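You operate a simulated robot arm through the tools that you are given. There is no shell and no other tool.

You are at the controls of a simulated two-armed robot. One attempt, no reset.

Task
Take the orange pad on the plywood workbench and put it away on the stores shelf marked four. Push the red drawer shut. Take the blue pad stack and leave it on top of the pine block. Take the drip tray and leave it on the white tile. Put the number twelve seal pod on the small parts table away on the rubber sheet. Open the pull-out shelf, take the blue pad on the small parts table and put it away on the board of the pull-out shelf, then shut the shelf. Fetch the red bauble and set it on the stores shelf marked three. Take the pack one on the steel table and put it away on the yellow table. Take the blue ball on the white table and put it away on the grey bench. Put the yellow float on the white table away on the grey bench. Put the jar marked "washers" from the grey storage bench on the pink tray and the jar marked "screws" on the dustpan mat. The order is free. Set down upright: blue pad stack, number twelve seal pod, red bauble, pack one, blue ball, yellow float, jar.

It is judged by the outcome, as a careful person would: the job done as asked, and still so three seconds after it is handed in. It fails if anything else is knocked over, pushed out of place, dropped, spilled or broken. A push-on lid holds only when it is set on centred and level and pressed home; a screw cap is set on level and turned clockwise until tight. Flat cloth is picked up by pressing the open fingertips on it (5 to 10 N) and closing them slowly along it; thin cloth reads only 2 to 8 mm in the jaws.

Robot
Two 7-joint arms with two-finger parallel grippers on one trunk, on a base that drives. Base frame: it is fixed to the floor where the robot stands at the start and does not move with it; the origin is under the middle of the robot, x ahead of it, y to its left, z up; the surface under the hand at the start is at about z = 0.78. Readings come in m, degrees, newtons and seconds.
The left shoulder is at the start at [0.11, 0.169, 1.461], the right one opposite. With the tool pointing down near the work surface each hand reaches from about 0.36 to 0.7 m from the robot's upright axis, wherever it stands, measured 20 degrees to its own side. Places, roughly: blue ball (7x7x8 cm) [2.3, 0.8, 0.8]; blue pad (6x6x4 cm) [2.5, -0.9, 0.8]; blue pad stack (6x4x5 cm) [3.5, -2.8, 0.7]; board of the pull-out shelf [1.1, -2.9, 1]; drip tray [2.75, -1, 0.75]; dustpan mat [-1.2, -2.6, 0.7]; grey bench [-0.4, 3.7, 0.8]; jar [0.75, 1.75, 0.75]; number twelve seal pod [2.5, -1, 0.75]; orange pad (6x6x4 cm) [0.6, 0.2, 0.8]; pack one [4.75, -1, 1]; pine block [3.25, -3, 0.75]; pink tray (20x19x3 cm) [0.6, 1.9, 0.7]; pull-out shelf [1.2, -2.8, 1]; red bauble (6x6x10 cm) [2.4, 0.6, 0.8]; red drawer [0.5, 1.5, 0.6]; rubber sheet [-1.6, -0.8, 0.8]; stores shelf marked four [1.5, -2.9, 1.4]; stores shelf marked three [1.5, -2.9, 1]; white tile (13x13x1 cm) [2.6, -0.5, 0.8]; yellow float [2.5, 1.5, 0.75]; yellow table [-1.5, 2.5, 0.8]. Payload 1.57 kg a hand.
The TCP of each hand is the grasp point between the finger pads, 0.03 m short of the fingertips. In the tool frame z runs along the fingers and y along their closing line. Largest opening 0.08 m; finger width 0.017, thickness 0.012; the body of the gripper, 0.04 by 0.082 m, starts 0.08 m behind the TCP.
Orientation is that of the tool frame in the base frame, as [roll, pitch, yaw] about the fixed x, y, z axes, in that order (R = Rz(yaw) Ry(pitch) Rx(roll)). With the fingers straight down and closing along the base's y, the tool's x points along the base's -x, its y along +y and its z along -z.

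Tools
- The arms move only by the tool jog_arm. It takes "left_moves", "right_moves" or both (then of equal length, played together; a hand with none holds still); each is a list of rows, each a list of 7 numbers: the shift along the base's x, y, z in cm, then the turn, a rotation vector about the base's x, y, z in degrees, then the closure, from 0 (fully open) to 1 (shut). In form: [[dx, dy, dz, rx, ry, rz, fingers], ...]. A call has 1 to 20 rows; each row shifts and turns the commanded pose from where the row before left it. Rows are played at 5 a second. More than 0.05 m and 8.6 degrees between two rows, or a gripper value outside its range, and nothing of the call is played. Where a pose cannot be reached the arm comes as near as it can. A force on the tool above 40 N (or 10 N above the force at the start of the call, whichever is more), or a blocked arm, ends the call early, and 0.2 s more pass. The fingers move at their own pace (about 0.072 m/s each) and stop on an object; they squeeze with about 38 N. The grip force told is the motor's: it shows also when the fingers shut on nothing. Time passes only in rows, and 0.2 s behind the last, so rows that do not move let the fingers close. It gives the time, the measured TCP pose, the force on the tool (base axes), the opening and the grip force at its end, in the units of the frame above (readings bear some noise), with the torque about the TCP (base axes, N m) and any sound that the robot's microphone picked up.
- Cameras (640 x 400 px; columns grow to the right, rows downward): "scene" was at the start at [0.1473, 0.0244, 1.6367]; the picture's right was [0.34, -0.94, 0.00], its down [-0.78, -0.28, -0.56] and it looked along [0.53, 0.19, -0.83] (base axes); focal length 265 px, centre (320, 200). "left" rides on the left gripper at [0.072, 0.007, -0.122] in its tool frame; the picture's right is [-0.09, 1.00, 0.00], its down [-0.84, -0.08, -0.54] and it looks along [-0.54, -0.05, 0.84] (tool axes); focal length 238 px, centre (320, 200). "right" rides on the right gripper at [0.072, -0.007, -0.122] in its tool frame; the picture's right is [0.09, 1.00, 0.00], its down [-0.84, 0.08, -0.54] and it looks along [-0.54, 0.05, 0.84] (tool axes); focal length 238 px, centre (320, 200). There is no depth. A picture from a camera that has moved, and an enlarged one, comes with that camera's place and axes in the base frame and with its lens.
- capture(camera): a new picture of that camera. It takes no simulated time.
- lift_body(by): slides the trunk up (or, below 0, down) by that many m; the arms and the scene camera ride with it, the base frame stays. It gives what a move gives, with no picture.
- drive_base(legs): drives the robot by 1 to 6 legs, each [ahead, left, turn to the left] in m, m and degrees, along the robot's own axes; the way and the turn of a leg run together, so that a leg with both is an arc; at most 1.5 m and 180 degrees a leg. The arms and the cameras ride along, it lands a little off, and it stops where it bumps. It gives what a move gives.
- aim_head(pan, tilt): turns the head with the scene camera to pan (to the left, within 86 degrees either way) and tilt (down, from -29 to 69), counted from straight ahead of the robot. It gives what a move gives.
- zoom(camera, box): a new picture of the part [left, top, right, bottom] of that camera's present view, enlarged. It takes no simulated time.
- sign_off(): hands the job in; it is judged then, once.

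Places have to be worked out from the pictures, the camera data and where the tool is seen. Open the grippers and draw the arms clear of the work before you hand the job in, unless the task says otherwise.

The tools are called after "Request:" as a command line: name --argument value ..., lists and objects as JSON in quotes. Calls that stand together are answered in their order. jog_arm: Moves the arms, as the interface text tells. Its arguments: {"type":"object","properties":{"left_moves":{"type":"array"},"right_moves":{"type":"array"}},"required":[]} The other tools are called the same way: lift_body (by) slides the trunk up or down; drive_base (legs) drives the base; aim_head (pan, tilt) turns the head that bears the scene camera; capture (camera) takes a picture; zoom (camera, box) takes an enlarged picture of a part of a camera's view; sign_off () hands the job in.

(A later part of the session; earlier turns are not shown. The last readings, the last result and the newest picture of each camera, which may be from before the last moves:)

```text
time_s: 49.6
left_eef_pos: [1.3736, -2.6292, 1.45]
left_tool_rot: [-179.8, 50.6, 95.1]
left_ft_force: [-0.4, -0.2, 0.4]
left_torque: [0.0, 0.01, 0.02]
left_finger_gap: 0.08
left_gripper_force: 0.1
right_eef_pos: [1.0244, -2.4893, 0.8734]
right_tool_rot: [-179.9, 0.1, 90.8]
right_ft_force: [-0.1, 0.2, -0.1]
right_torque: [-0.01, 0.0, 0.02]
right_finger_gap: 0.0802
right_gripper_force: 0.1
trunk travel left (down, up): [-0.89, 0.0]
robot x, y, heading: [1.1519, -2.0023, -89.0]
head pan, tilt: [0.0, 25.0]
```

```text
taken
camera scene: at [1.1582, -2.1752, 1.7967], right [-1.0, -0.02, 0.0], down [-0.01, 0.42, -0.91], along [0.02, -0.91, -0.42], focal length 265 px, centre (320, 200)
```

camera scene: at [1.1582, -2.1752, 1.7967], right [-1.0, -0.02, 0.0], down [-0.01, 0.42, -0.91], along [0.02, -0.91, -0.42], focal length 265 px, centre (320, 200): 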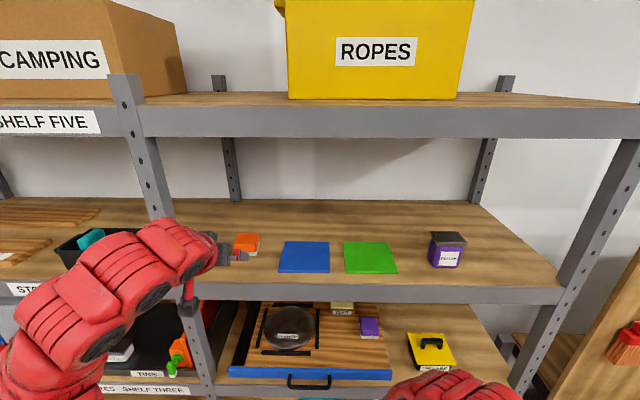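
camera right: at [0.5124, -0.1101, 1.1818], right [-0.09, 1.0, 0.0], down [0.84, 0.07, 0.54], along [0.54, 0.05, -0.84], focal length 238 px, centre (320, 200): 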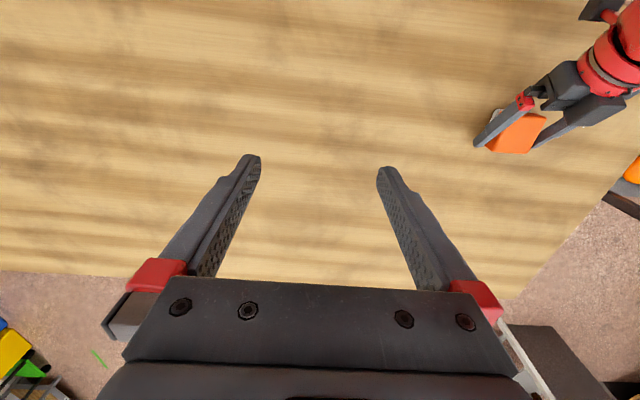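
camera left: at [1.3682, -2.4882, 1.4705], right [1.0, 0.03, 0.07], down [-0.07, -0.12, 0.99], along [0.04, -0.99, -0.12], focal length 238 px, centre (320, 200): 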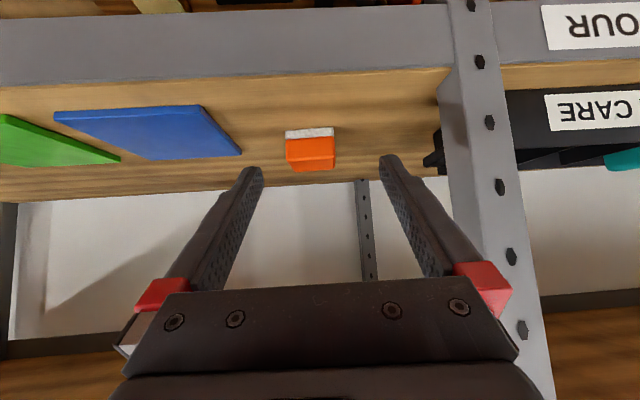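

Orange pad is placed on shelf four. While here, I study the pull-out shelf and its handle on shelf three.

Request:
aim_head --pan 0 --tilt 45

Request:
capture --camera "scene"

Request:
zoom --camera "scene" --box '[200, 150, 480, 325]'

Request:
capture --camera "right"

```text
time_s: 50.5
left_eef_pos: [1.3725, -2.6311, 1.4494]
left_tool_rot: [-179.8, 50.6, 95.0]
left_ft_force: [0.4, 0.4, 0.2]
left_torque: [-0.01, -0.02, 0.02]
left_finger_gap: 0.0801
left_gripper_force: 0.1
right_eef_pos: [1.0219, -2.4908, 0.873]
right_tool_rot: [179.9, -0.1, 90.9]
right_ft_force: [-0.4, -0.6, 0.5]
right_torque: [0.03, 0.01, 0.01]
right_finger_gap: 0.0798
right_gripper_force: 0.0
trunk travel left (down, up): [-0.89, 0.0]
robot x, y, heading: [1.156, -2.0048, -89.0]
head pan, tilt: [0.0, 45.0]
```

```text
taken
camera scene: at [1.1563, -2.1667, 1.7659], right [-1.0, -0.02, 0.0], down [-0.01, 0.71, -0.71], along [0.01, -0.71, -0.71], focal length 265 px, centre (320, 200)
```

scene: 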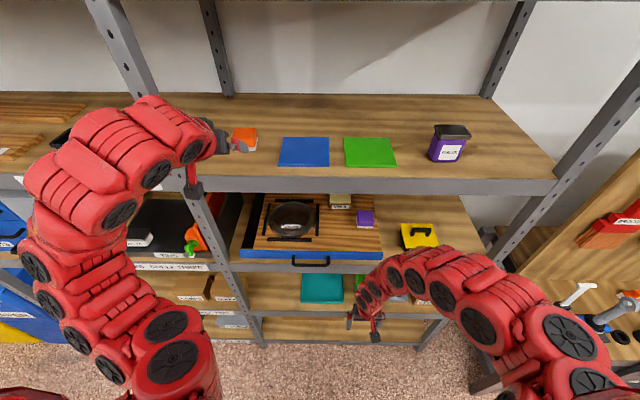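

```text
2.29 times, centred on (340, 238) of scene
camera zoom: at [1.1563, -2.1667, 1.7659], right [-1.0, -0.02, 0.0], down [-0.01, 0.71, -0.71], along [0.01, -0.71, -0.71], focal length 607 px, centre (274, 114)
```

zoom: 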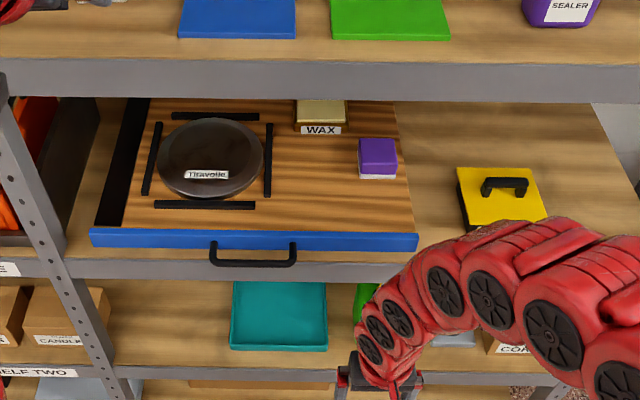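

```text
taken
camera right: at [1.0157, -2.4184, 0.9942], right [0.99, 0.11, 0.0], down [0.09, -0.84, 0.54], along [0.06, -0.54, -0.84], focal length 238 px, centre (320, 200)
```

right: 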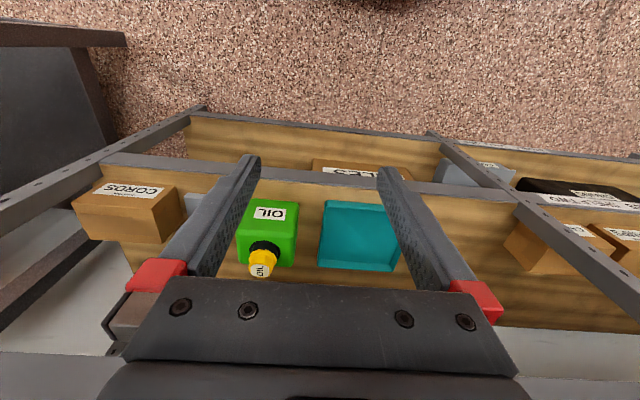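

I now know the pull-out shelf: handle at about [1.195, −2.66, 0.97], board x 0.94–1.45. I back away, lower the trunk, and turn to face the small parts table.

Request:
drive_base --legs '[[-0.35, 0, 0], [0, 0.35, 89]]'

Request:
lift_body --by -0.115

Request:
aim_head --pan 0 --tilt 30

Request:
capture --camera "scene"

```text
time_s: 56.6
left_eef_pos: [1.9809, -1.1918, 1.4486]
left_tool_rot: [-179.8, 50.5, -173.7]
left_ft_force: [0.7, -0.1, -0.2]
left_torque: [0.0, 0.01, -0.01]
left_finger_gap: 0.0799
left_gripper_force: 0.0
right_eef_pos: [1.8485, -1.5449, 0.8731]
right_tool_rot: [179.9, 0.0, -177.8]
right_ft_force: [0.0, -0.3, -1.2]
right_torque: [-0.01, -0.01, 0.01]
right_finger_gap: 0.08
right_gripper_force: 0.1
trunk travel left (down, up): [-0.89, 0.0]
robot x, y, heading: [1.3599, -1.4284, 2.5]
head pan, tilt: [0.0, 45.0]
cut short: leg 2
```

```text
time_s: 58.1
left_eef_pos: [1.9804, -1.1929, 1.3334]
left_tool_rot: [-179.8, 50.6, -173.6]
left_ft_force: [0.2, 0.2, -0.9]
left_torque: [0.02, -0.01, 0.01]
left_finger_gap: 0.08
left_gripper_force: 0.1
right_eef_pos: [1.8501, -1.5456, 0.7584]
right_tool_rot: [180.0, -0.1, -177.8]
right_ft_force: [-0.7, -0.3, -0.3]
right_torque: [-0.01, 0.01, -0.01]
right_finger_gap: 0.0801
right_gripper_force: 0.1
trunk travel left (down, up): [-0.775, 0.115]
robot x, y, heading: [1.3617, -1.4277, 2.5]
head pan, tilt: [0.0, 45.0]
```

```text
time_s: 58.8
left_eef_pos: [1.981, -1.1929, 1.3339]
left_tool_rot: [-179.8, 50.6, -173.5]
left_ft_force: [1.2, 0.1, 0.5]
left_torque: [-0.05, 0.03, -0.01]
left_finger_gap: 0.0798
left_gripper_force: 0.1
right_eef_pos: [1.8503, -1.5462, 0.7589]
right_tool_rot: [179.9, -0.1, -177.8]
right_ft_force: [0.7, -0.1, -0.1]
right_torque: [0.01, 0.03, 0.04]
right_finger_gap: 0.08
right_gripper_force: 0.0
trunk travel left (down, up): [-0.775, 0.115]
robot x, y, heading: [1.3631, -1.4271, 2.2]
head pan, tilt: [0.0, 30.0]
```

```text
taken
camera scene: at [1.5307, -1.4199, 1.6734], right [0.04, -1.0, 0.0], down [-0.5, -0.02, -0.87], along [0.86, 0.04, -0.5], focal length 265 px, centre (320, 200)
```

scene: 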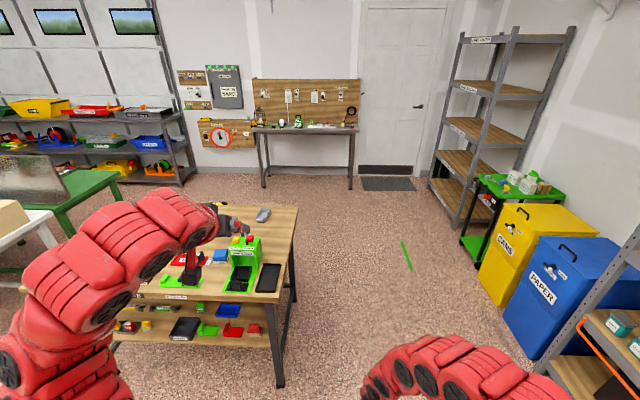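

Leg 2 was cut short, probably near the workbench's corner. I check the workbench for contact by panning the head left.

Request:
aim_head --pan 86 --tilt 50

Request:
capture --camera "scene"

```text
time_s: 60.4
left_eef_pos: [1.9809, -1.1936, 1.3347]
left_tool_rot: [-179.7, 50.6, -173.6]
left_ft_force: [0.8, 0.0, 0.4]
left_torque: [0.02, -0.01, 0.02]
left_finger_gap: 0.0799
left_gripper_force: 0.1
right_eef_pos: [1.849, -1.5462, 0.7574]
right_tool_rot: [179.8, -0.2, -177.7]
right_ft_force: [0.1, -0.6, -0.3]
right_torque: [0.01, 0.0, -0.03]
right_finger_gap: 0.0796
right_gripper_force: 0.1
trunk travel left (down, up): [-0.775, 0.115]
robot x, y, heading: [1.3577, -1.43, 2.2]
head pan, tilt: [85.9, 50.0]
```

```text
taken
camera scene: at [1.4426, -1.3467, 1.644], right [1.0, -0.03, 0.0], down [-0.02, -0.77, -0.64], along [0.02, 0.64, -0.77], focal length 265 px, centre (320, 200)
```

scene: 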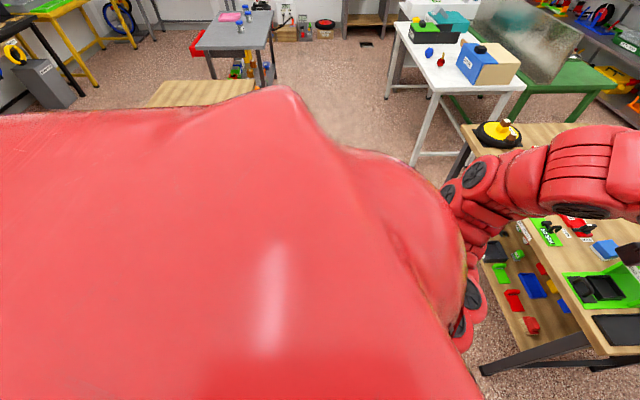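

The workbench seems in place. I drive to the front of the small parts table for a good look at it.

Request:
drive_base --legs '[[0.3, 0, -2], [0, 0.65, 0]]'

Request:
aim_head --pan 0 --tilt 45

Request:
capture --camera "scene"

Request:
zoom --camera "scene" --box '[240, 100, 480, 250]'

```text
time_s: 65.8
left_eef_pos: [2.2996, -0.563, 1.3337]
left_tool_rot: [-179.8, 50.6, -176.3]
left_ft_force: [-0.5, -0.3, 0.1]
left_torque: [0.02, -0.03, 0.01]
left_finger_gap: 0.08
left_gripper_force: 0.0
right_eef_pos: [2.1519, -0.909, 0.7567]
right_tool_rot: [179.9, -0.1, 179.5]
right_ft_force: [0.5, -1.0, 0.2]
right_torque: [0.01, 0.01, -0.03]
right_finger_gap: 0.0801
right_gripper_force: 0.1
trunk travel left (down, up): [-0.775, 0.115]
robot x, y, heading: [1.6712, -0.7647, -0.0]
head pan, tilt: [85.9, 50.0]
```

```text
time_s: 67.3
left_eef_pos: [2.3002, -0.5619, 1.3325]
left_tool_rot: [-179.7, 50.6, -176.3]
left_ft_force: [-0.4, -0.2, -0.8]
left_torque: [-0.02, 0.0, -0.01]
left_finger_gap: 0.08
left_gripper_force: 0.0
right_eef_pos: [2.1517, -0.9087, 0.7584]
right_tool_rot: [-180.0, -0.1, 179.5]
right_ft_force: [0.1, -0.2, 0.7]
right_torque: [0.0, 0.02, 0.0]
right_finger_gap: 0.0798
right_gripper_force: 0.1
trunk travel left (down, up): [-0.775, 0.115]
robot x, y, heading: [1.669, -0.7671, -0.3]
head pan, tilt: [0.0, 45.0]
```

```text
taken
camera scene: at [1.83, -0.7674, 1.6509], right [-0.01, -1.0, 0.0], down [-0.71, 0.0, -0.71], along [0.71, 0.0, -0.71], focal length 265 px, centre (320, 200)
```

scene: 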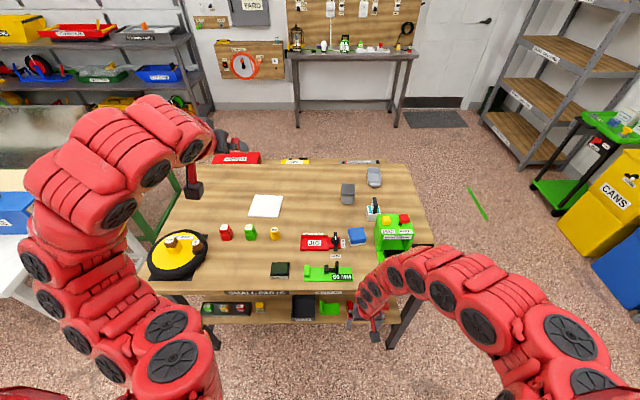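

```text
2.67 times, centred on (360, 175) of scene
camera zoom: at [1.83, -0.7674, 1.6509], right [-0.01, -1.0, 0.0], down [-0.71, 0.0, -0.71], along [0.71, 0.0, -0.71], focal length 708 px, centre (213, 267)
```

zoom: 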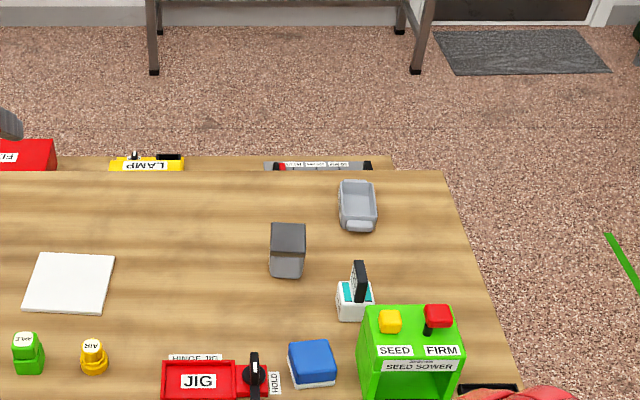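

I zoom tightly on the candidate items to tell drip tray and seal pod apart.

Request:
zoom --camera "scene" --box '[330, 160, 410, 210]'

Request:
zoom --camera "scene" --box '[330, 195, 430, 257]'

Request:
zoom --camera "scene" --box '[230, 180, 390, 280]'

```text
8.00 times, centred on (370, 185) of scene
camera zoom: at [1.83, -0.7674, 1.6509], right [-0.01, -1.0, 0.0], down [-0.71, 0.0, -0.71], along [0.71, 0.0, -0.71], focal length 2123 px, centre (-80, 320)
```

zoom: 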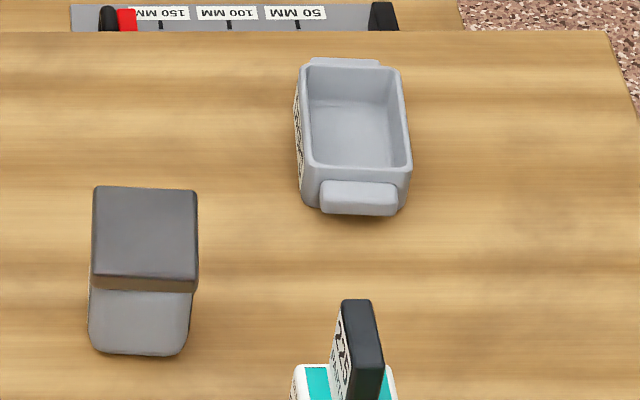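

```text
6.40 times, centred on (380, 226) of scene
camera zoom: at [1.83, -0.7674, 1.6509], right [-0.01, -1.0, 0.0], down [-0.71, 0.0, -0.71], along [0.71, 0.0, -0.71], focal length 1699 px, centre (-64, 34)
```

zoom: 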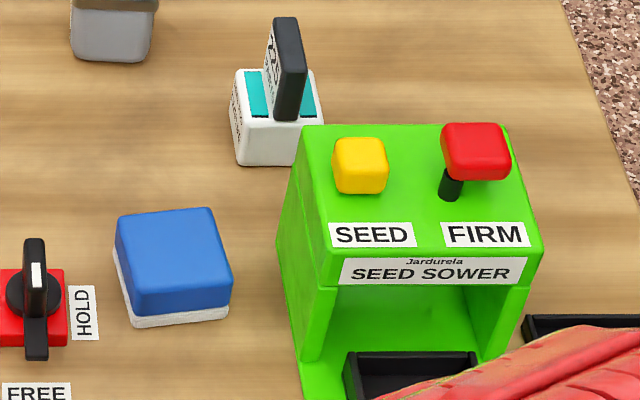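

```text
4.00 times, centred on (310, 230) of scene
camera zoom: at [1.83, -0.7674, 1.6509], right [-0.01, -1.0, 0.0], down [-0.71, 0.0, -0.71], along [0.71, 0.0, -0.71], focal length 1062 px, centre (360, 80)
```

zoom: 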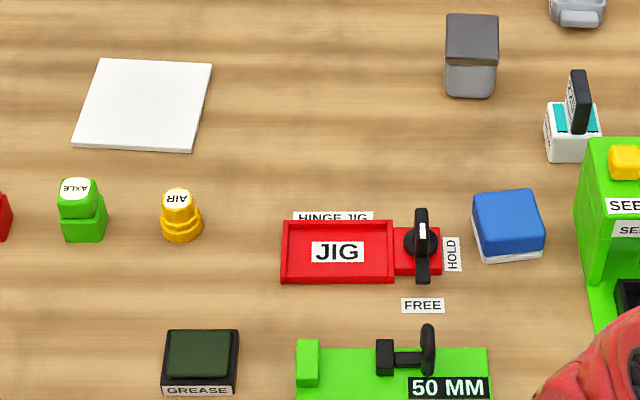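

The light grey open tray with end lips looks like the drip tray. I check the wrist cameras for labels on the white pod and grey box.

Request:
capture --camera "left"

Request:
capture --camera "right"

Request:
zoom --camera "scene" --box '[360, 196, 388, 214]'

```text
taken
camera left: at [2.1596, -0.5639, 1.3553], right [0.0, 1.0, 0.07], down [0.12, -0.07, 0.99], along [0.99, 0.01, -0.12], focal length 238 px, centre (320, 200)
```

left: 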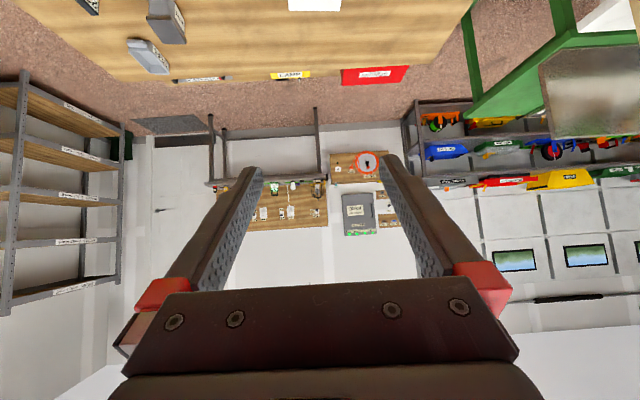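

```text
taken
camera right: at [2.0801, -0.9146, 0.8795], right [-0.08, 1.0, 0.0], down [0.84, 0.07, 0.54], along [0.54, 0.05, -0.84], focal length 238 px, centre (320, 200)
```

right: 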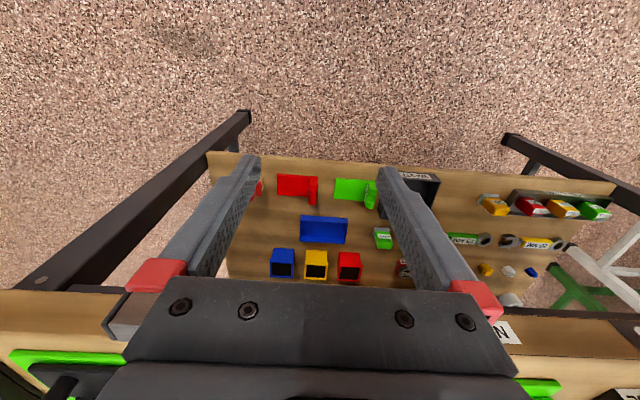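

```text
16.00 times, centred on (374, 205) of scene
camera zoom: at [1.83, -0.7674, 1.6509], right [-0.01, -1.0, 0.0], down [-0.71, 0.0, -0.71], along [0.71, 0.0, -0.71], focal length 4247 px, centre (-544, 120)
```

zoom: 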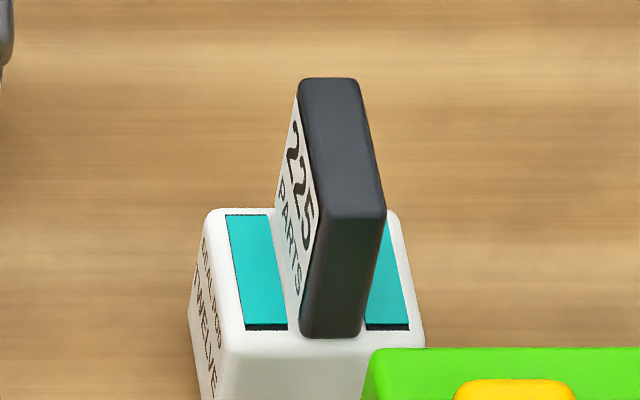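

The white pod is labelled "SEAL POD TWELVE", and the blue pad is at about [2.464, −0.912] with ~5° yaw. I raise the right hand above the table, then drive closer.

Request:
jog_arm --right_moves '[[0, 0, 5, 0, 0, 0, 0], [0, 0, 5, 0, 0, 0, 0], [0, 0, 5, 0, 0, 0, 0], [0, 0, 5, 0, 0, 0, 0], [0, 0, 5, 0, 0, 5, 0]]'

Request:
drive_base --legs '[[0.16, 0, 0]]'

Request:
capture --camera "right"

```text
time_s: 68.5
left_eef_pos: [2.299, -0.5617, 1.3328]
left_tool_rot: [-179.7, 50.5, -176.2]
left_ft_force: [0.3, 0.0, 0.2]
left_torque: [-0.02, 0.0, 0.02]
left_finger_gap: 0.08
left_gripper_force: 0.0
right_eef_pos: [2.2339, -0.8981, 0.8801]
right_tool_rot: [180.0, -0.3, -175.5]
right_ft_force: [0.4, 0.2, 0.0]
right_torque: [0.02, -0.01, 0.02]
right_finger_gap: 0.0801
right_gripper_force: 0.0
right hand out of reach, approached as far as the arm can: row 1, 2, 3, 4, 5
trunk travel left (down, up): [-0.775, 0.115]
robot x, y, heading: [1.6694, -0.7719, -0.5]
head pan, tilt: [0.0, 45.0]
```

```text
time_s: 70.0
left_eef_pos: [2.4554, -0.5654, 1.3345]
left_tool_rot: [-179.8, 50.6, -176.4]
left_ft_force: [-0.6, 0.5, -0.1]
left_torque: [0.02, -0.01, 0.0]
left_finger_gap: 0.0799
left_gripper_force: 0.1
right_eef_pos: [2.3906, -0.9024, 0.8802]
right_tool_rot: [-180.0, -0.3, -175.7]
right_ft_force: [-0.1, 0.5, 0.3]
right_torque: [-0.05, 0.01, -0.02]
right_finger_gap: 0.0803
right_gripper_force: 0.0
trunk travel left (down, up): [-0.775, 0.115]
robot x, y, heading: [1.8281, -0.7675, -0.4]
head pan, tilt: [0.0, 45.0]
```

```text
taken
camera right: at [2.3203, -0.913, 1.0015], right [-0.17, 0.99, 0.0], down [0.83, 0.14, 0.54], along [0.53, 0.09, -0.84], focal length 238 px, centre (320, 200)
```

right: 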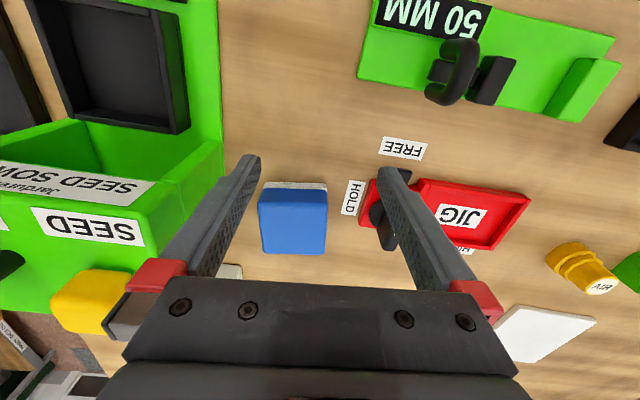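

Pad centre refined to about [2.472, −0.914]. I shift over it at this height, then descend.

Request:
jog_arm --right_moves '[[0, -1.2, 0, 0, 0, 0, 0], [4, 0, 0, 0, 0, 0, 0], [4.1, 0, 0, 0, 0, 0, 0], [0, 0, 0, 0, 0, 0, 0]]'

Request:
capture --camera "right"

```text
time_s: 71.0
left_eef_pos: [2.4569, -0.5656, 1.3343]
left_tool_rot: [-179.8, 50.5, -176.4]
left_ft_force: [0.4, -0.1, 0.1]
left_torque: [0.01, -0.02, -0.02]
left_finger_gap: 0.0801
left_gripper_force: 0.1
right_eef_pos: [2.4712, -0.9137, 0.8789]
right_tool_rot: [180.0, -0.4, -175.6]
right_ft_force: [-0.4, -0.2, -0.3]
right_torque: [0.0, -0.03, 0.0]
right_finger_gap: 0.08
right_gripper_force: 0.0
trunk travel left (down, up): [-0.775, 0.115]
robot x, y, heading: [1.8269, -0.767, -0.5]
head pan, tilt: [0.0, 45.0]
```

```text
taken
camera right: at [2.4013, -0.9255, 1.0008], right [-0.17, 0.99, 0.0], down [0.83, 0.14, 0.54], along [0.53, 0.09, -0.84], focal length 238 px, centre (320, 200)
```

right: 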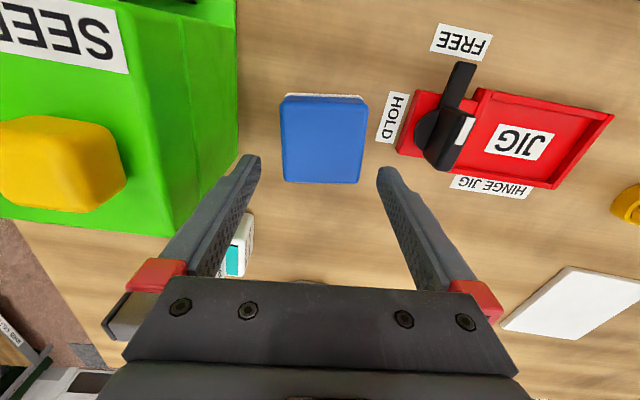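

The pad is centred between the fingers, clear of the sower. I descend with the fingers slightly narrowed and then grip.

Request:
jog_arm --right_moves '[[0, 0.1, 0, 0, 0, 0, 0.08], [0, 0, -2, 0, 0, 0, 0.08], [0, 0, -2, 0, 0, 0, 0.08], [0, 0, -1.5, 0, 0, 0, 0.08], [0, 0, -0.8, 0, 0, 0, 0.08], [0, 0, 0, 0, 0, 0, 0.08]]'

Request:
capture --camera "right"

```text
time_s: 72.0
left_eef_pos: [2.456, -0.5648, 1.3335]
left_tool_rot: [-179.9, 50.6, -176.4]
left_ft_force: [1.1, 0.0, -1.3]
left_torque: [0.0, 0.0, 0.02]
left_finger_gap: 0.08
left_gripper_force: 0.1
right_eef_pos: [2.4721, -0.9125, 0.8302]
right_tool_rot: [179.9, -0.5, -175.6]
right_ft_force: [-8.1, 0.4, 15.0]
right_torque: [-0.62, 0.08, -0.16]
right_finger_gap: 0.0733
right_gripper_force: 0.1
trunk travel left (down, up): [-0.775, 0.115]
robot x, y, heading: [1.8265, -0.7648, -0.6]
head pan, tilt: [0.0, 45.0]
stopped in row 5 (right hand): the force on the tool passed its limit at 57 N (the readings are from after the stop); the commanded pose is now the measured one
```

```text
taken
camera right: at [2.4011, -0.9237, 0.9522], right [-0.17, 0.99, 0.0], down [0.83, 0.14, 0.54], along [0.53, 0.09, -0.84], focal length 238 px, centre (320, 200)
```

right: 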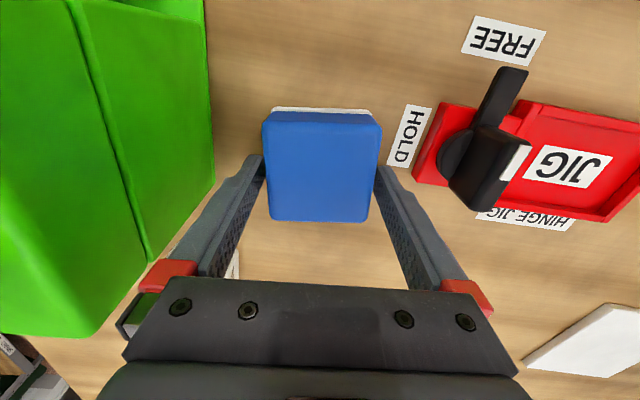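

The fingertips touched the table, so this tabletop is at z≈0.80. I rise 5 mm and grip the pad.

Request:
jog_arm --right_moves '[[0, 0, 0.5, 0, 0, 0, 0.08], [0, 0, 0, 0, 0, 0, 0.5], [0, 0, 0, 0, 0, 0, 1], [0, 0, 0, 0, 0, 0, 1], [0, 0, 0, 0, 0, 0, 1], [0, 0, 3, 0, 0, 0, 1], [0, 0, 4, 0, 0, 0, 1]]'

Request:
capture --camera "right"

Request:
capture --camera "scene"

```text
time_s: 73.6
left_eef_pos: [2.4584, -0.5645, 1.333]
left_tool_rot: [-179.7, 50.6, -176.5]
left_ft_force: [-0.1, 0.3, -0.1]
left_torque: [-0.02, 0.0, -0.02]
left_finger_gap: 0.0804
left_gripper_force: 0.0
right_eef_pos: [2.4717, -0.9136, 0.9042]
right_tool_rot: [-180.0, -0.3, -175.6]
right_ft_force: [0.2, 0.3, -1.3]
right_torque: [0.02, -0.02, -0.03]
right_finger_gap: 0.0601
right_gripper_force: 38.2
trunk travel left (down, up): [-0.775, 0.115]
robot x, y, heading: [1.8245, -0.7634, -0.4]
head pan, tilt: [0.0, 45.0]
```

```text
taken
camera right: at [2.4019, -0.9243, 1.0259], right [-0.17, 0.99, 0.0], down [0.83, 0.14, 0.54], along [0.53, 0.09, -0.84], focal length 238 px, centre (320, 200)
```

right: 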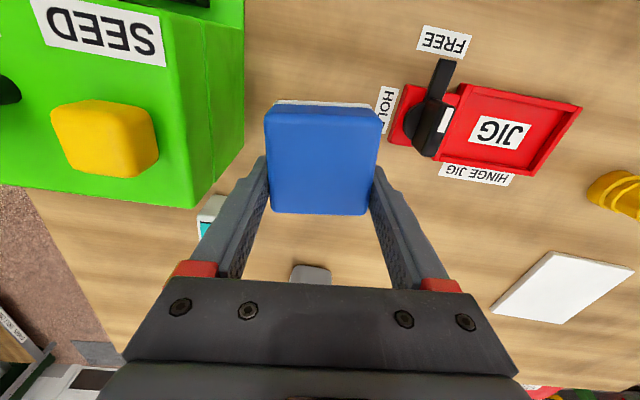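

```text
taken
camera scene: at [1.987, -0.7683, 1.651], right [-0.01, -1.0, 0.0], down [-0.71, 0.01, -0.71], along [0.71, -0.01, -0.71], focal length 265 px, centre (320, 200)
```

scene: 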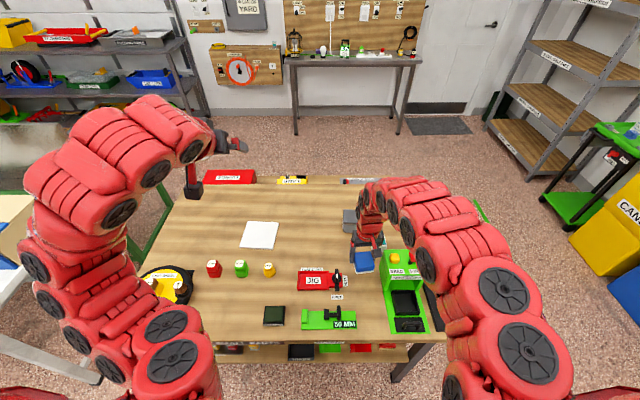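

The pad is held. I raise it well up, then back off and move left toward the white table.

Request:
jog_arm --right_moves '[[0, 0, 5, 0, 0, 0, 1], [0, 0, 5, 0, 0, 0, 1], [0, 0, 5, 0, 0, 0, 1], [0, 0, 4, 0, 0, 0, 1]]'

Request:
drive_base --legs '[[-0.3, 0, 0], [0, 1.15, 0]]'

Request:
capture --camera "scene"

```text
time_s: 74.6
left_eef_pos: [2.458, -0.5662, 1.3334]
left_tool_rot: [-179.9, 50.5, -176.4]
left_ft_force: [0.3, -0.4, -1.0]
left_torque: [0.0, -0.04, 0.02]
left_finger_gap: 0.08
left_gripper_force: 0.2
right_eef_pos: [2.4712, -0.9125, 1.0964]
right_tool_rot: [179.9, -0.5, -175.6]
right_ft_force: [-0.6, -0.9, -0.6]
right_torque: [0.03, -0.01, -0.03]
right_finger_gap: 0.0597
right_gripper_force: 38.0
trunk travel left (down, up): [-0.775, 0.115]
robot x, y, heading: [1.825, -0.7728, -0.5]
head pan, tilt: [0.0, 45.0]
```

```text
time_s: 82.0
left_eef_pos: [2.1651, 0.5853, 1.3331]
left_tool_rot: [-179.7, 50.5, -176.3]
left_ft_force: [0.3, -0.6, 0.1]
left_torque: [0.0, 0.0, -0.02]
left_finger_gap: 0.0799
left_gripper_force: 0.1
right_eef_pos: [2.18, 0.2363, 1.0942]
right_tool_rot: [179.9, -0.4, -175.5]
right_ft_force: [-0.7, 0.3, -0.5]
right_torque: [0.0, -0.03, 0.0]
right_finger_gap: 0.0593
right_gripper_force: 38.0
trunk travel left (down, up): [-0.775, 0.115]
robot x, y, heading: [1.5362, 0.3829, -0.4]
head pan, tilt: [0.0, 45.0]
```

```text
taken
camera scene: at [1.6964, 0.3799, 1.6509], right [-0.01, -1.0, 0.0], down [-0.71, 0.0, -0.71], along [0.71, 0.0, -0.71], focal length 265 px, centre (320, 200)
```

scene: 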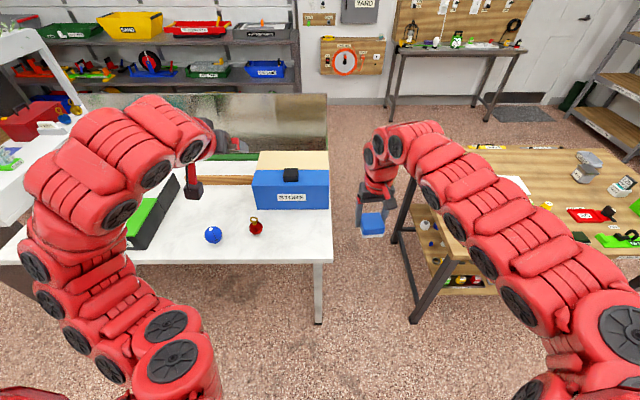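

The red bauble is near [2.36, 0.64] close to the front edge of the white table. I zoom on the bauble and ball.

Request:
zoom --camera "scene" --box '[190, 205, 286, 265]'

Request:
capture --camera "left"

```text
6.67 times, centred on (238, 235) of scene
camera zoom: at [1.6964, 0.3799, 1.6509], right [-0.01, -1.0, 0.0], down [-0.71, 0.0, -0.71], along [0.71, 0.0, -0.71], focal length 1770 px, centre (867, -33)
```

zoom: 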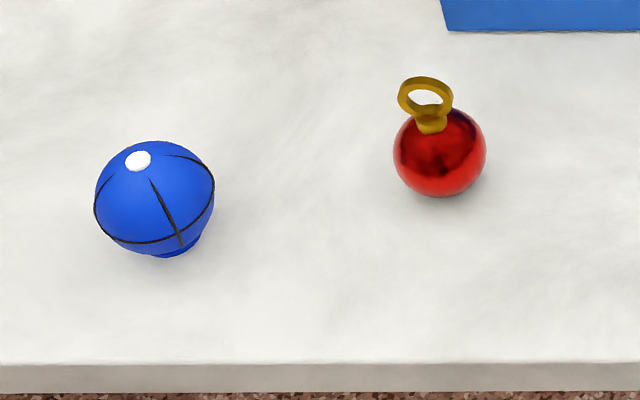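

```text
taken
camera left: at [2.026, 0.5836, 1.3552], right [0.0, 1.0, 0.07], down [0.12, -0.07, 0.99], along [0.99, 0.01, -0.12], focal length 238 px, centre (320, 200)
```

left: 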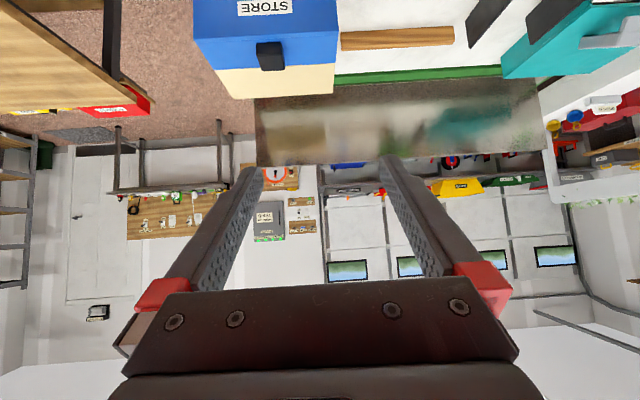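

The bauble is a ball (≈6 cm) with a ring on top. I drive 14 cm closer and lower the left hand, still tilted, to a viewing pre-grasp.

Request:
drive_base --legs '[[0.14, 0, 0]]'

Request:
jog_arm --left_moves '[[0, 1, -5, 0, 0, 0, 0], [0, 1, -5, 0, 0, 0, 0], [0, 1, -5, 0, 0, 0, 0], [0, 1, -5, 0, 0, 0, 0], [0, 1, -5, 0, 0, 0, 0], [0, 0, -5, 0, 0, 0, 0], [-1, 0, -5, 0, 0, 0, 0], [0, 0, -4, 0, 0, 0, 0], [0, 0, -2, 0, 0, 0, 0], [0, 0, 0, 0, 0, 0, 0]]'

Request:
capture --camera "left"

Request:
capture --camera "scene"

```text
time_s: 83.4
left_eef_pos: [2.3009, 0.5844, 1.3333]
left_tool_rot: [-179.8, 50.6, -176.4]
left_ft_force: [0.2, -0.7, 0.6]
left_torque: [0.03, -0.03, -0.04]
left_finger_gap: 0.0798
left_gripper_force: 0.1
right_eef_pos: [2.3145, 0.235, 1.0955]
right_tool_rot: [-180.0, -0.3, -175.6]
right_ft_force: [-0.2, 0.3, -1.0]
right_torque: [0.01, 0.0, 0.04]
right_finger_gap: 0.0594
right_gripper_force: 38.2
trunk travel left (down, up): [-0.775, 0.115]
robot x, y, heading: [1.6719, 0.3813, -0.5]
head pan, tilt: [0.0, 45.0]
```

```text
refused: row 1 steps farther than a row can; nothing moved
```

```text
taken
camera left: at [2.1609, 0.5825, 1.3558], right [0.0, 1.0, 0.07], down [0.12, -0.07, 0.99], along [0.99, 0.01, -0.12], focal length 238 px, centre (320, 200)
```

left: 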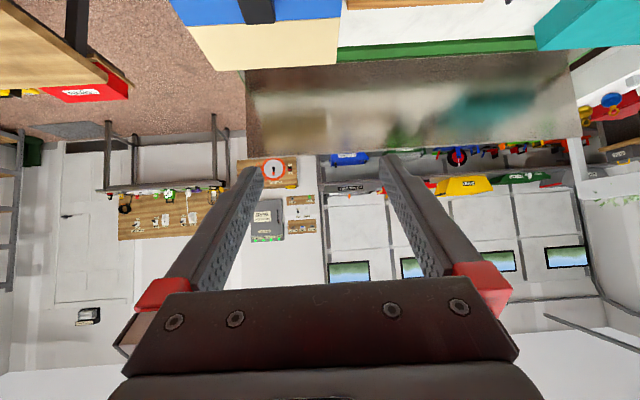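

```text
taken
camera scene: at [1.8307, 0.3791, 1.6511], right [-0.01, -1.0, 0.0], down [-0.71, 0.0, -0.71], along [0.71, 0.0, -0.71], focal length 265 px, centre (320, 200)
```

scene: 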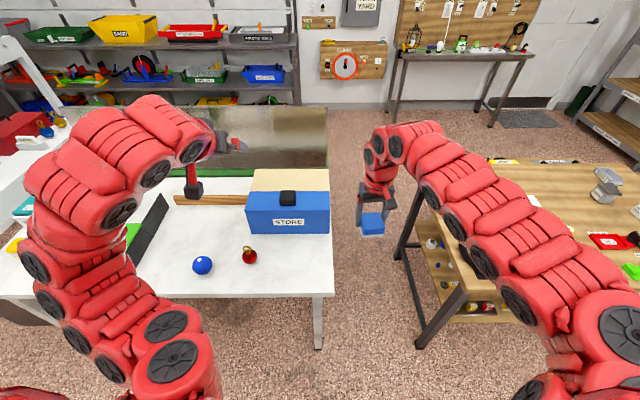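

The steps were slightly too big; I repeat the descent with smaller rows.

Request:
jog_arm --left_moves '[[0, 1, -4.7, 0, 0, 0, 0], [0, 1, -4.7, 0, 0, 0, 0], [0, 1, -4.7, 0, 0, 0, 0], [0, 1, -4.7, 0, 0, 0, 0], [0, 1, -4.7, 0, 0, 0, 0], [0, 0, -4.7, 0, 0, 0, 0], [-1, 0, -4.7, 0, 0, 0, 0], [0, 0, -4, 0, 0, 0, 0], [0, 0, -2, 0, 0, 0, 0], [0, 0, 0, 0, 0, 0, 0]]'

Request:
capture --camera "left"

Request:
capture --camera "scene"

```text
time_s: 85.6
left_eef_pos: [2.2931, 0.6313, 0.9437]
left_tool_rot: [-179.9, 50.5, -176.3]
left_ft_force: [-0.8, 0.1, -0.2]
left_torque: [0.02, 0.01, -0.03]
left_finger_gap: 0.0802
left_gripper_force: 0.1
right_eef_pos: [2.3162, 0.2351, 1.0949]
right_tool_rot: [179.9, -0.4, -175.6]
right_ft_force: [-0.7, 0.1, -0.4]
right_torque: [0.0, -0.04, -0.02]
right_finger_gap: 0.0594
right_gripper_force: 38.0
trunk travel left (down, up): [-0.775, 0.115]
robot x, y, heading: [1.6681, 0.3814, -0.4]
head pan, tilt: [0.0, 45.0]
```

```text
taken
camera left: at [2.1519, 0.631, 0.9656], right [0.0, 1.0, 0.07], down [0.12, -0.07, 0.99], along [0.99, 0.01, -0.12], focal length 238 px, centre (320, 200)
```

left: 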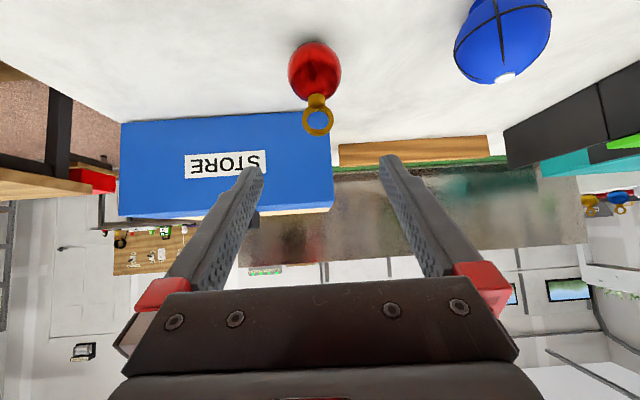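

```text
taken
camera scene: at [1.8325, 0.3791, 1.6509], right [-0.01, -1.0, 0.0], down [-0.71, 0.0, -0.71], along [0.71, 0.0, -0.71], focal length 265 px, centre (320, 200)
```

scene: 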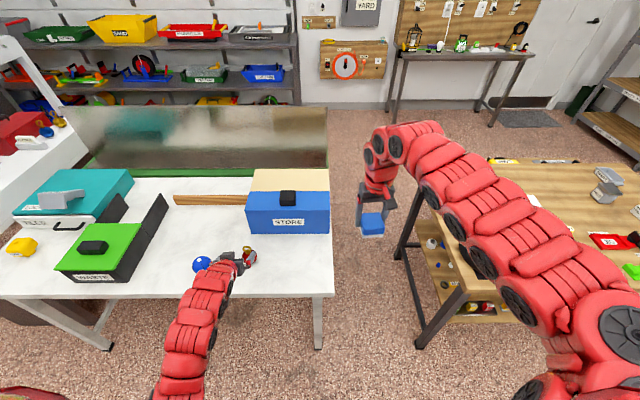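

Triangulated: ball centre ≈ [2.385, 0.637, 0.80]. I lower, then advance along the finger axis onto it.

Request:
jog_arm --left_moves '[[0.3, 0.1, -3.5, 0, 0, 0, 0], [0.3, 0.1, -3.3, 0, 0, 0, 0], [2.2, 0.1, -1.8, 0, 0, 0, 0], [2.2, 0.1, -1.8, 0, 0, 0, 0], [0, 0, 0, 0, 0, 0, 0]]'

Request:
capture --camera "left"

```text
time_s: 86.8
left_eef_pos: [2.343, 0.6392, 0.8396]
left_tool_rot: [-179.8, 50.5, -176.4]
left_ft_force: [0.3, 0.3, 0.2]
left_torque: [-0.02, 0.0, 0.0]
left_finger_gap: 0.0799
left_gripper_force: 0.0
right_eef_pos: [2.3165, 0.2353, 1.0954]
right_tool_rot: [179.9, -0.4, -175.6]
right_ft_force: [0.2, -0.8, -0.9]
right_torque: [-0.02, -0.01, -0.03]
right_finger_gap: 0.0593
right_gripper_force: 38.2
trunk travel left (down, up): [-0.775, 0.115]
robot x, y, heading: [1.672, 0.3811, -0.6]
head pan, tilt: [0.0, 45.0]
```

```text
taken
camera left: at [2.2029, 0.6378, 0.8623], right [0.0, 1.0, 0.07], down [0.12, -0.07, 0.99], along [0.99, 0.01, -0.12], focal length 238 px, centre (320, 200)
```

left: 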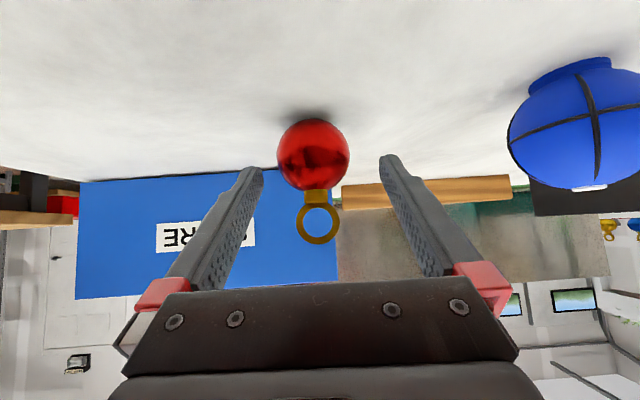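

Ball confirmed at [2.385, 0.637, 0.804]. I advance the final 5 cm, close, and lift.

Request:
jog_arm --left_moves '[[2.1, -0.1, -1.7, 0, 0, 0, 0], [2.1, -0.1, -1.7, 0, 0, 0, 0], [0, 0, 0, 0, 0, 0, 0], [0, 0, 0, 0, 0, 0, 0.4], [0, 0, 0, 0, 0, 0, 1], [0, 0, 0, 0, 0, 0, 1], [0, 0, 0, 0, 0, 0, 1], [0, 0, 2, 0, 0, 0, 1], [0, 0, 4, 0, 0, 0, 1]]'

Request:
capture --camera "left"

Request:
zoom --camera "scene" --box '[190, 205, 286, 265]'

```text
time_s: 88.8
left_eef_pos: [2.3825, 0.6339, 0.8666]
left_tool_rot: [-179.9, 50.5, -176.4]
left_ft_force: [-0.1, 1.1, -0.5]
left_torque: [0.02, 0.02, 0.0]
left_finger_gap: 0.0537
left_gripper_force: 14.3
right_eef_pos: [2.3154, 0.2341, 1.0949]
right_tool_rot: [179.9, -0.4, -175.6]
right_ft_force: [0.1, 0.4, -0.7]
right_torque: [-0.01, -0.03, 0.01]
right_finger_gap: 0.0593
right_gripper_force: 37.8
trunk travel left (down, up): [-0.775, 0.115]
robot x, y, heading: [1.6707, 0.3787, -0.6]
head pan, tilt: [0.0, 45.0]
```

```text
taken
camera left: at [2.2426, 0.6331, 0.8891], right [0.0, 1.0, 0.07], down [0.12, -0.07, 0.99], along [0.99, 0.01, -0.12], focal length 238 px, centre (320, 200)
```

left: 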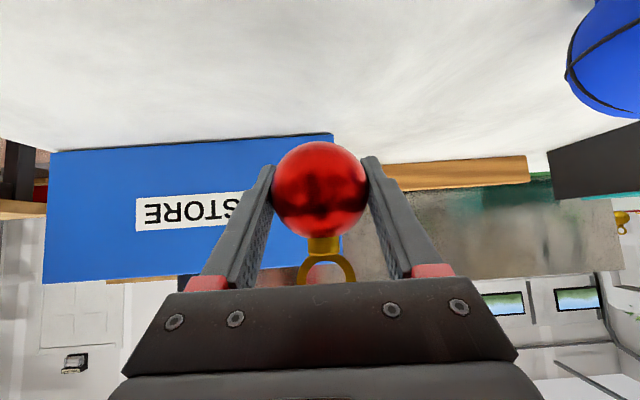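

```text
6.67 times, centred on (238, 235) of scene
camera zoom: at [1.8319, 0.3788, 1.651], right [-0.01, -1.0, 0.0], down [-0.71, 0.01, -0.71], along [0.71, 0.0, -0.71], focal length 1770 px, centre (867, -33)
```

zoom: 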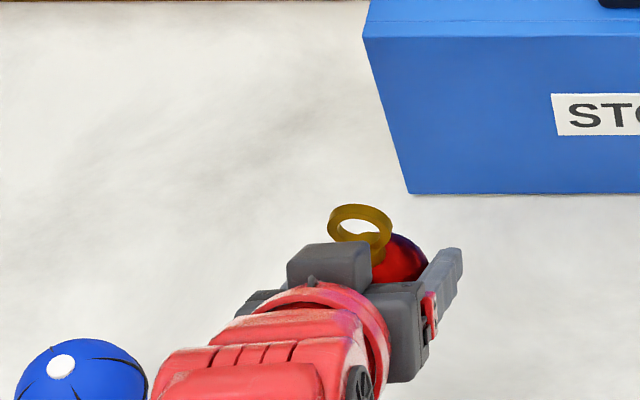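

The ball is lifted. I hold still to check that the grip is steady.

Request:
jog_arm --left_moves '[[0, 0, 0, 0, 0, 0, 1], [0, 0, 0, 0, 0, 0, 1], [0, 0, 0, 0, 0, 0, 1]]'

Request:
zoom --camera "left" --box '[220, 100, 420, 300]'

```text
time_s: 89.6
left_eef_pos: [2.3837, 0.6348, 0.8666]
left_tool_rot: [-179.8, 50.5, -176.3]
left_ft_force: [0.4, 0.2, -0.6]
left_torque: [0.0, -0.02, -0.02]
left_finger_gap: 0.0537
left_gripper_force: 14.4
right_eef_pos: [2.317, 0.2344, 1.0938]
right_tool_rot: [179.9, -0.4, -175.6]
right_ft_force: [0.4, 0.1, -0.6]
right_torque: [-0.01, -0.01, 0.0]
right_finger_gap: 0.0593
right_gripper_force: 38.4
trunk travel left (down, up): [-0.775, 0.115]
robot x, y, heading: [1.6699, 0.3765, -0.0]
head pan, tilt: [0.0, 45.0]
```

```text
2.00 times, centred on (320, 200) of left
camera zoom: at [2.2434, 0.6334, 0.8886], right [0.0, 1.0, 0.07], down [0.12, -0.07, 0.99], along [0.99, 0.01, -0.12], focal length 477 px, centre (320, 200)
```

zoom: 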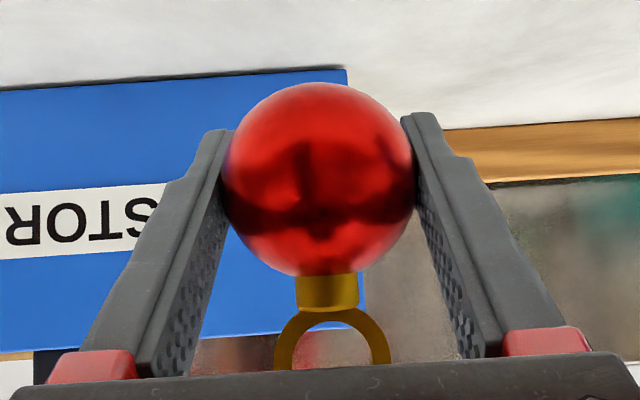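

The bauble is held upright and steady. I raise it, back away and drive to the stores rack.

Request:
jog_arm --left_moves '[[0, 0, 4.8, 0, 0, 0, 1], [0, 0, 4.8, 0, 0, 0, 1], [0, 0, 4.8, 0, 0, 0, 1], [0, 0, 4.8, 0, 0, 0, 1], [0, 0, 4.8, 0, 0, 0, 1]]'

Request:
drive_base --legs '[[-0.15, 0, 0], [0, -1.4, 0], [0, -0.7, 0], [0, 0, -90]]'

Request:
capture --camera "scene"

```text
time_s: 90.8
left_eef_pos: [2.3839, 0.635, 1.1097]
left_tool_rot: [-179.9, 50.6, -176.4]
left_ft_force: [0.6, -0.3, 0.3]
left_torque: [0.02, 0.03, 0.03]
left_finger_gap: 0.0537
left_gripper_force: 14.1
right_eef_pos: [2.3173, 0.2343, 1.0958]
right_tool_rot: [180.0, -0.4, -175.6]
right_ft_force: [-0.3, -0.2, 0.0]
right_torque: [-0.01, -0.04, -0.02]
right_finger_gap: 0.0595
right_gripper_force: 37.7
trunk travel left (down, up): [-0.775, 0.115]
robot x, y, heading: [1.6744, 0.3818, -0.2]
head pan, tilt: [0.0, 45.0]
```

```text
time_s: 106.0
left_eef_pos: [1.7098, -2.4395, 1.1089]
left_tool_rot: [-179.8, 50.5, 91.8]
left_ft_force: [0.0, 0.1, -0.9]
left_torque: [-0.02, -0.01, 0.0]
left_finger_gap: 0.0536
left_gripper_force: 13.6
right_eef_pos: [1.3127, -2.3603, 1.0942]
right_tool_rot: [179.8, -0.4, 92.6]
right_ft_force: [-0.8, 0.2, -0.2]
right_torque: [-0.03, 0.04, 0.0]
right_finger_gap: 0.0594
right_gripper_force: 38.2
trunk travel left (down, up): [-0.775, 0.115]
robot x, y, heading: [1.479, -1.7205, -92.1]
head pan, tilt: [0.0, 45.0]
```

```text
taken
camera scene: at [1.4717, -1.8812, 1.6509], right [-1.0, 0.04, 0.0], down [0.03, 0.71, -0.71], along [-0.03, -0.71, -0.71], focal length 265 px, centre (320, 200)
```

scene: 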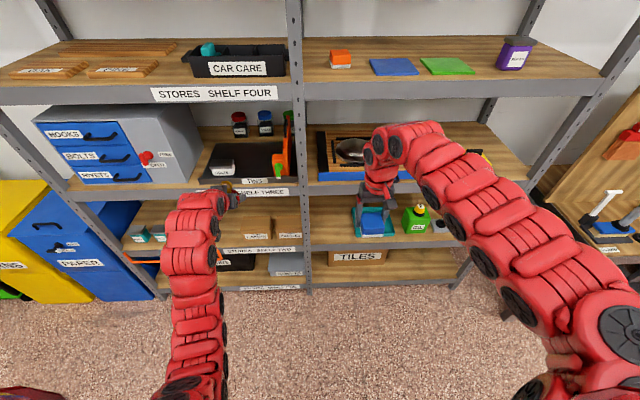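

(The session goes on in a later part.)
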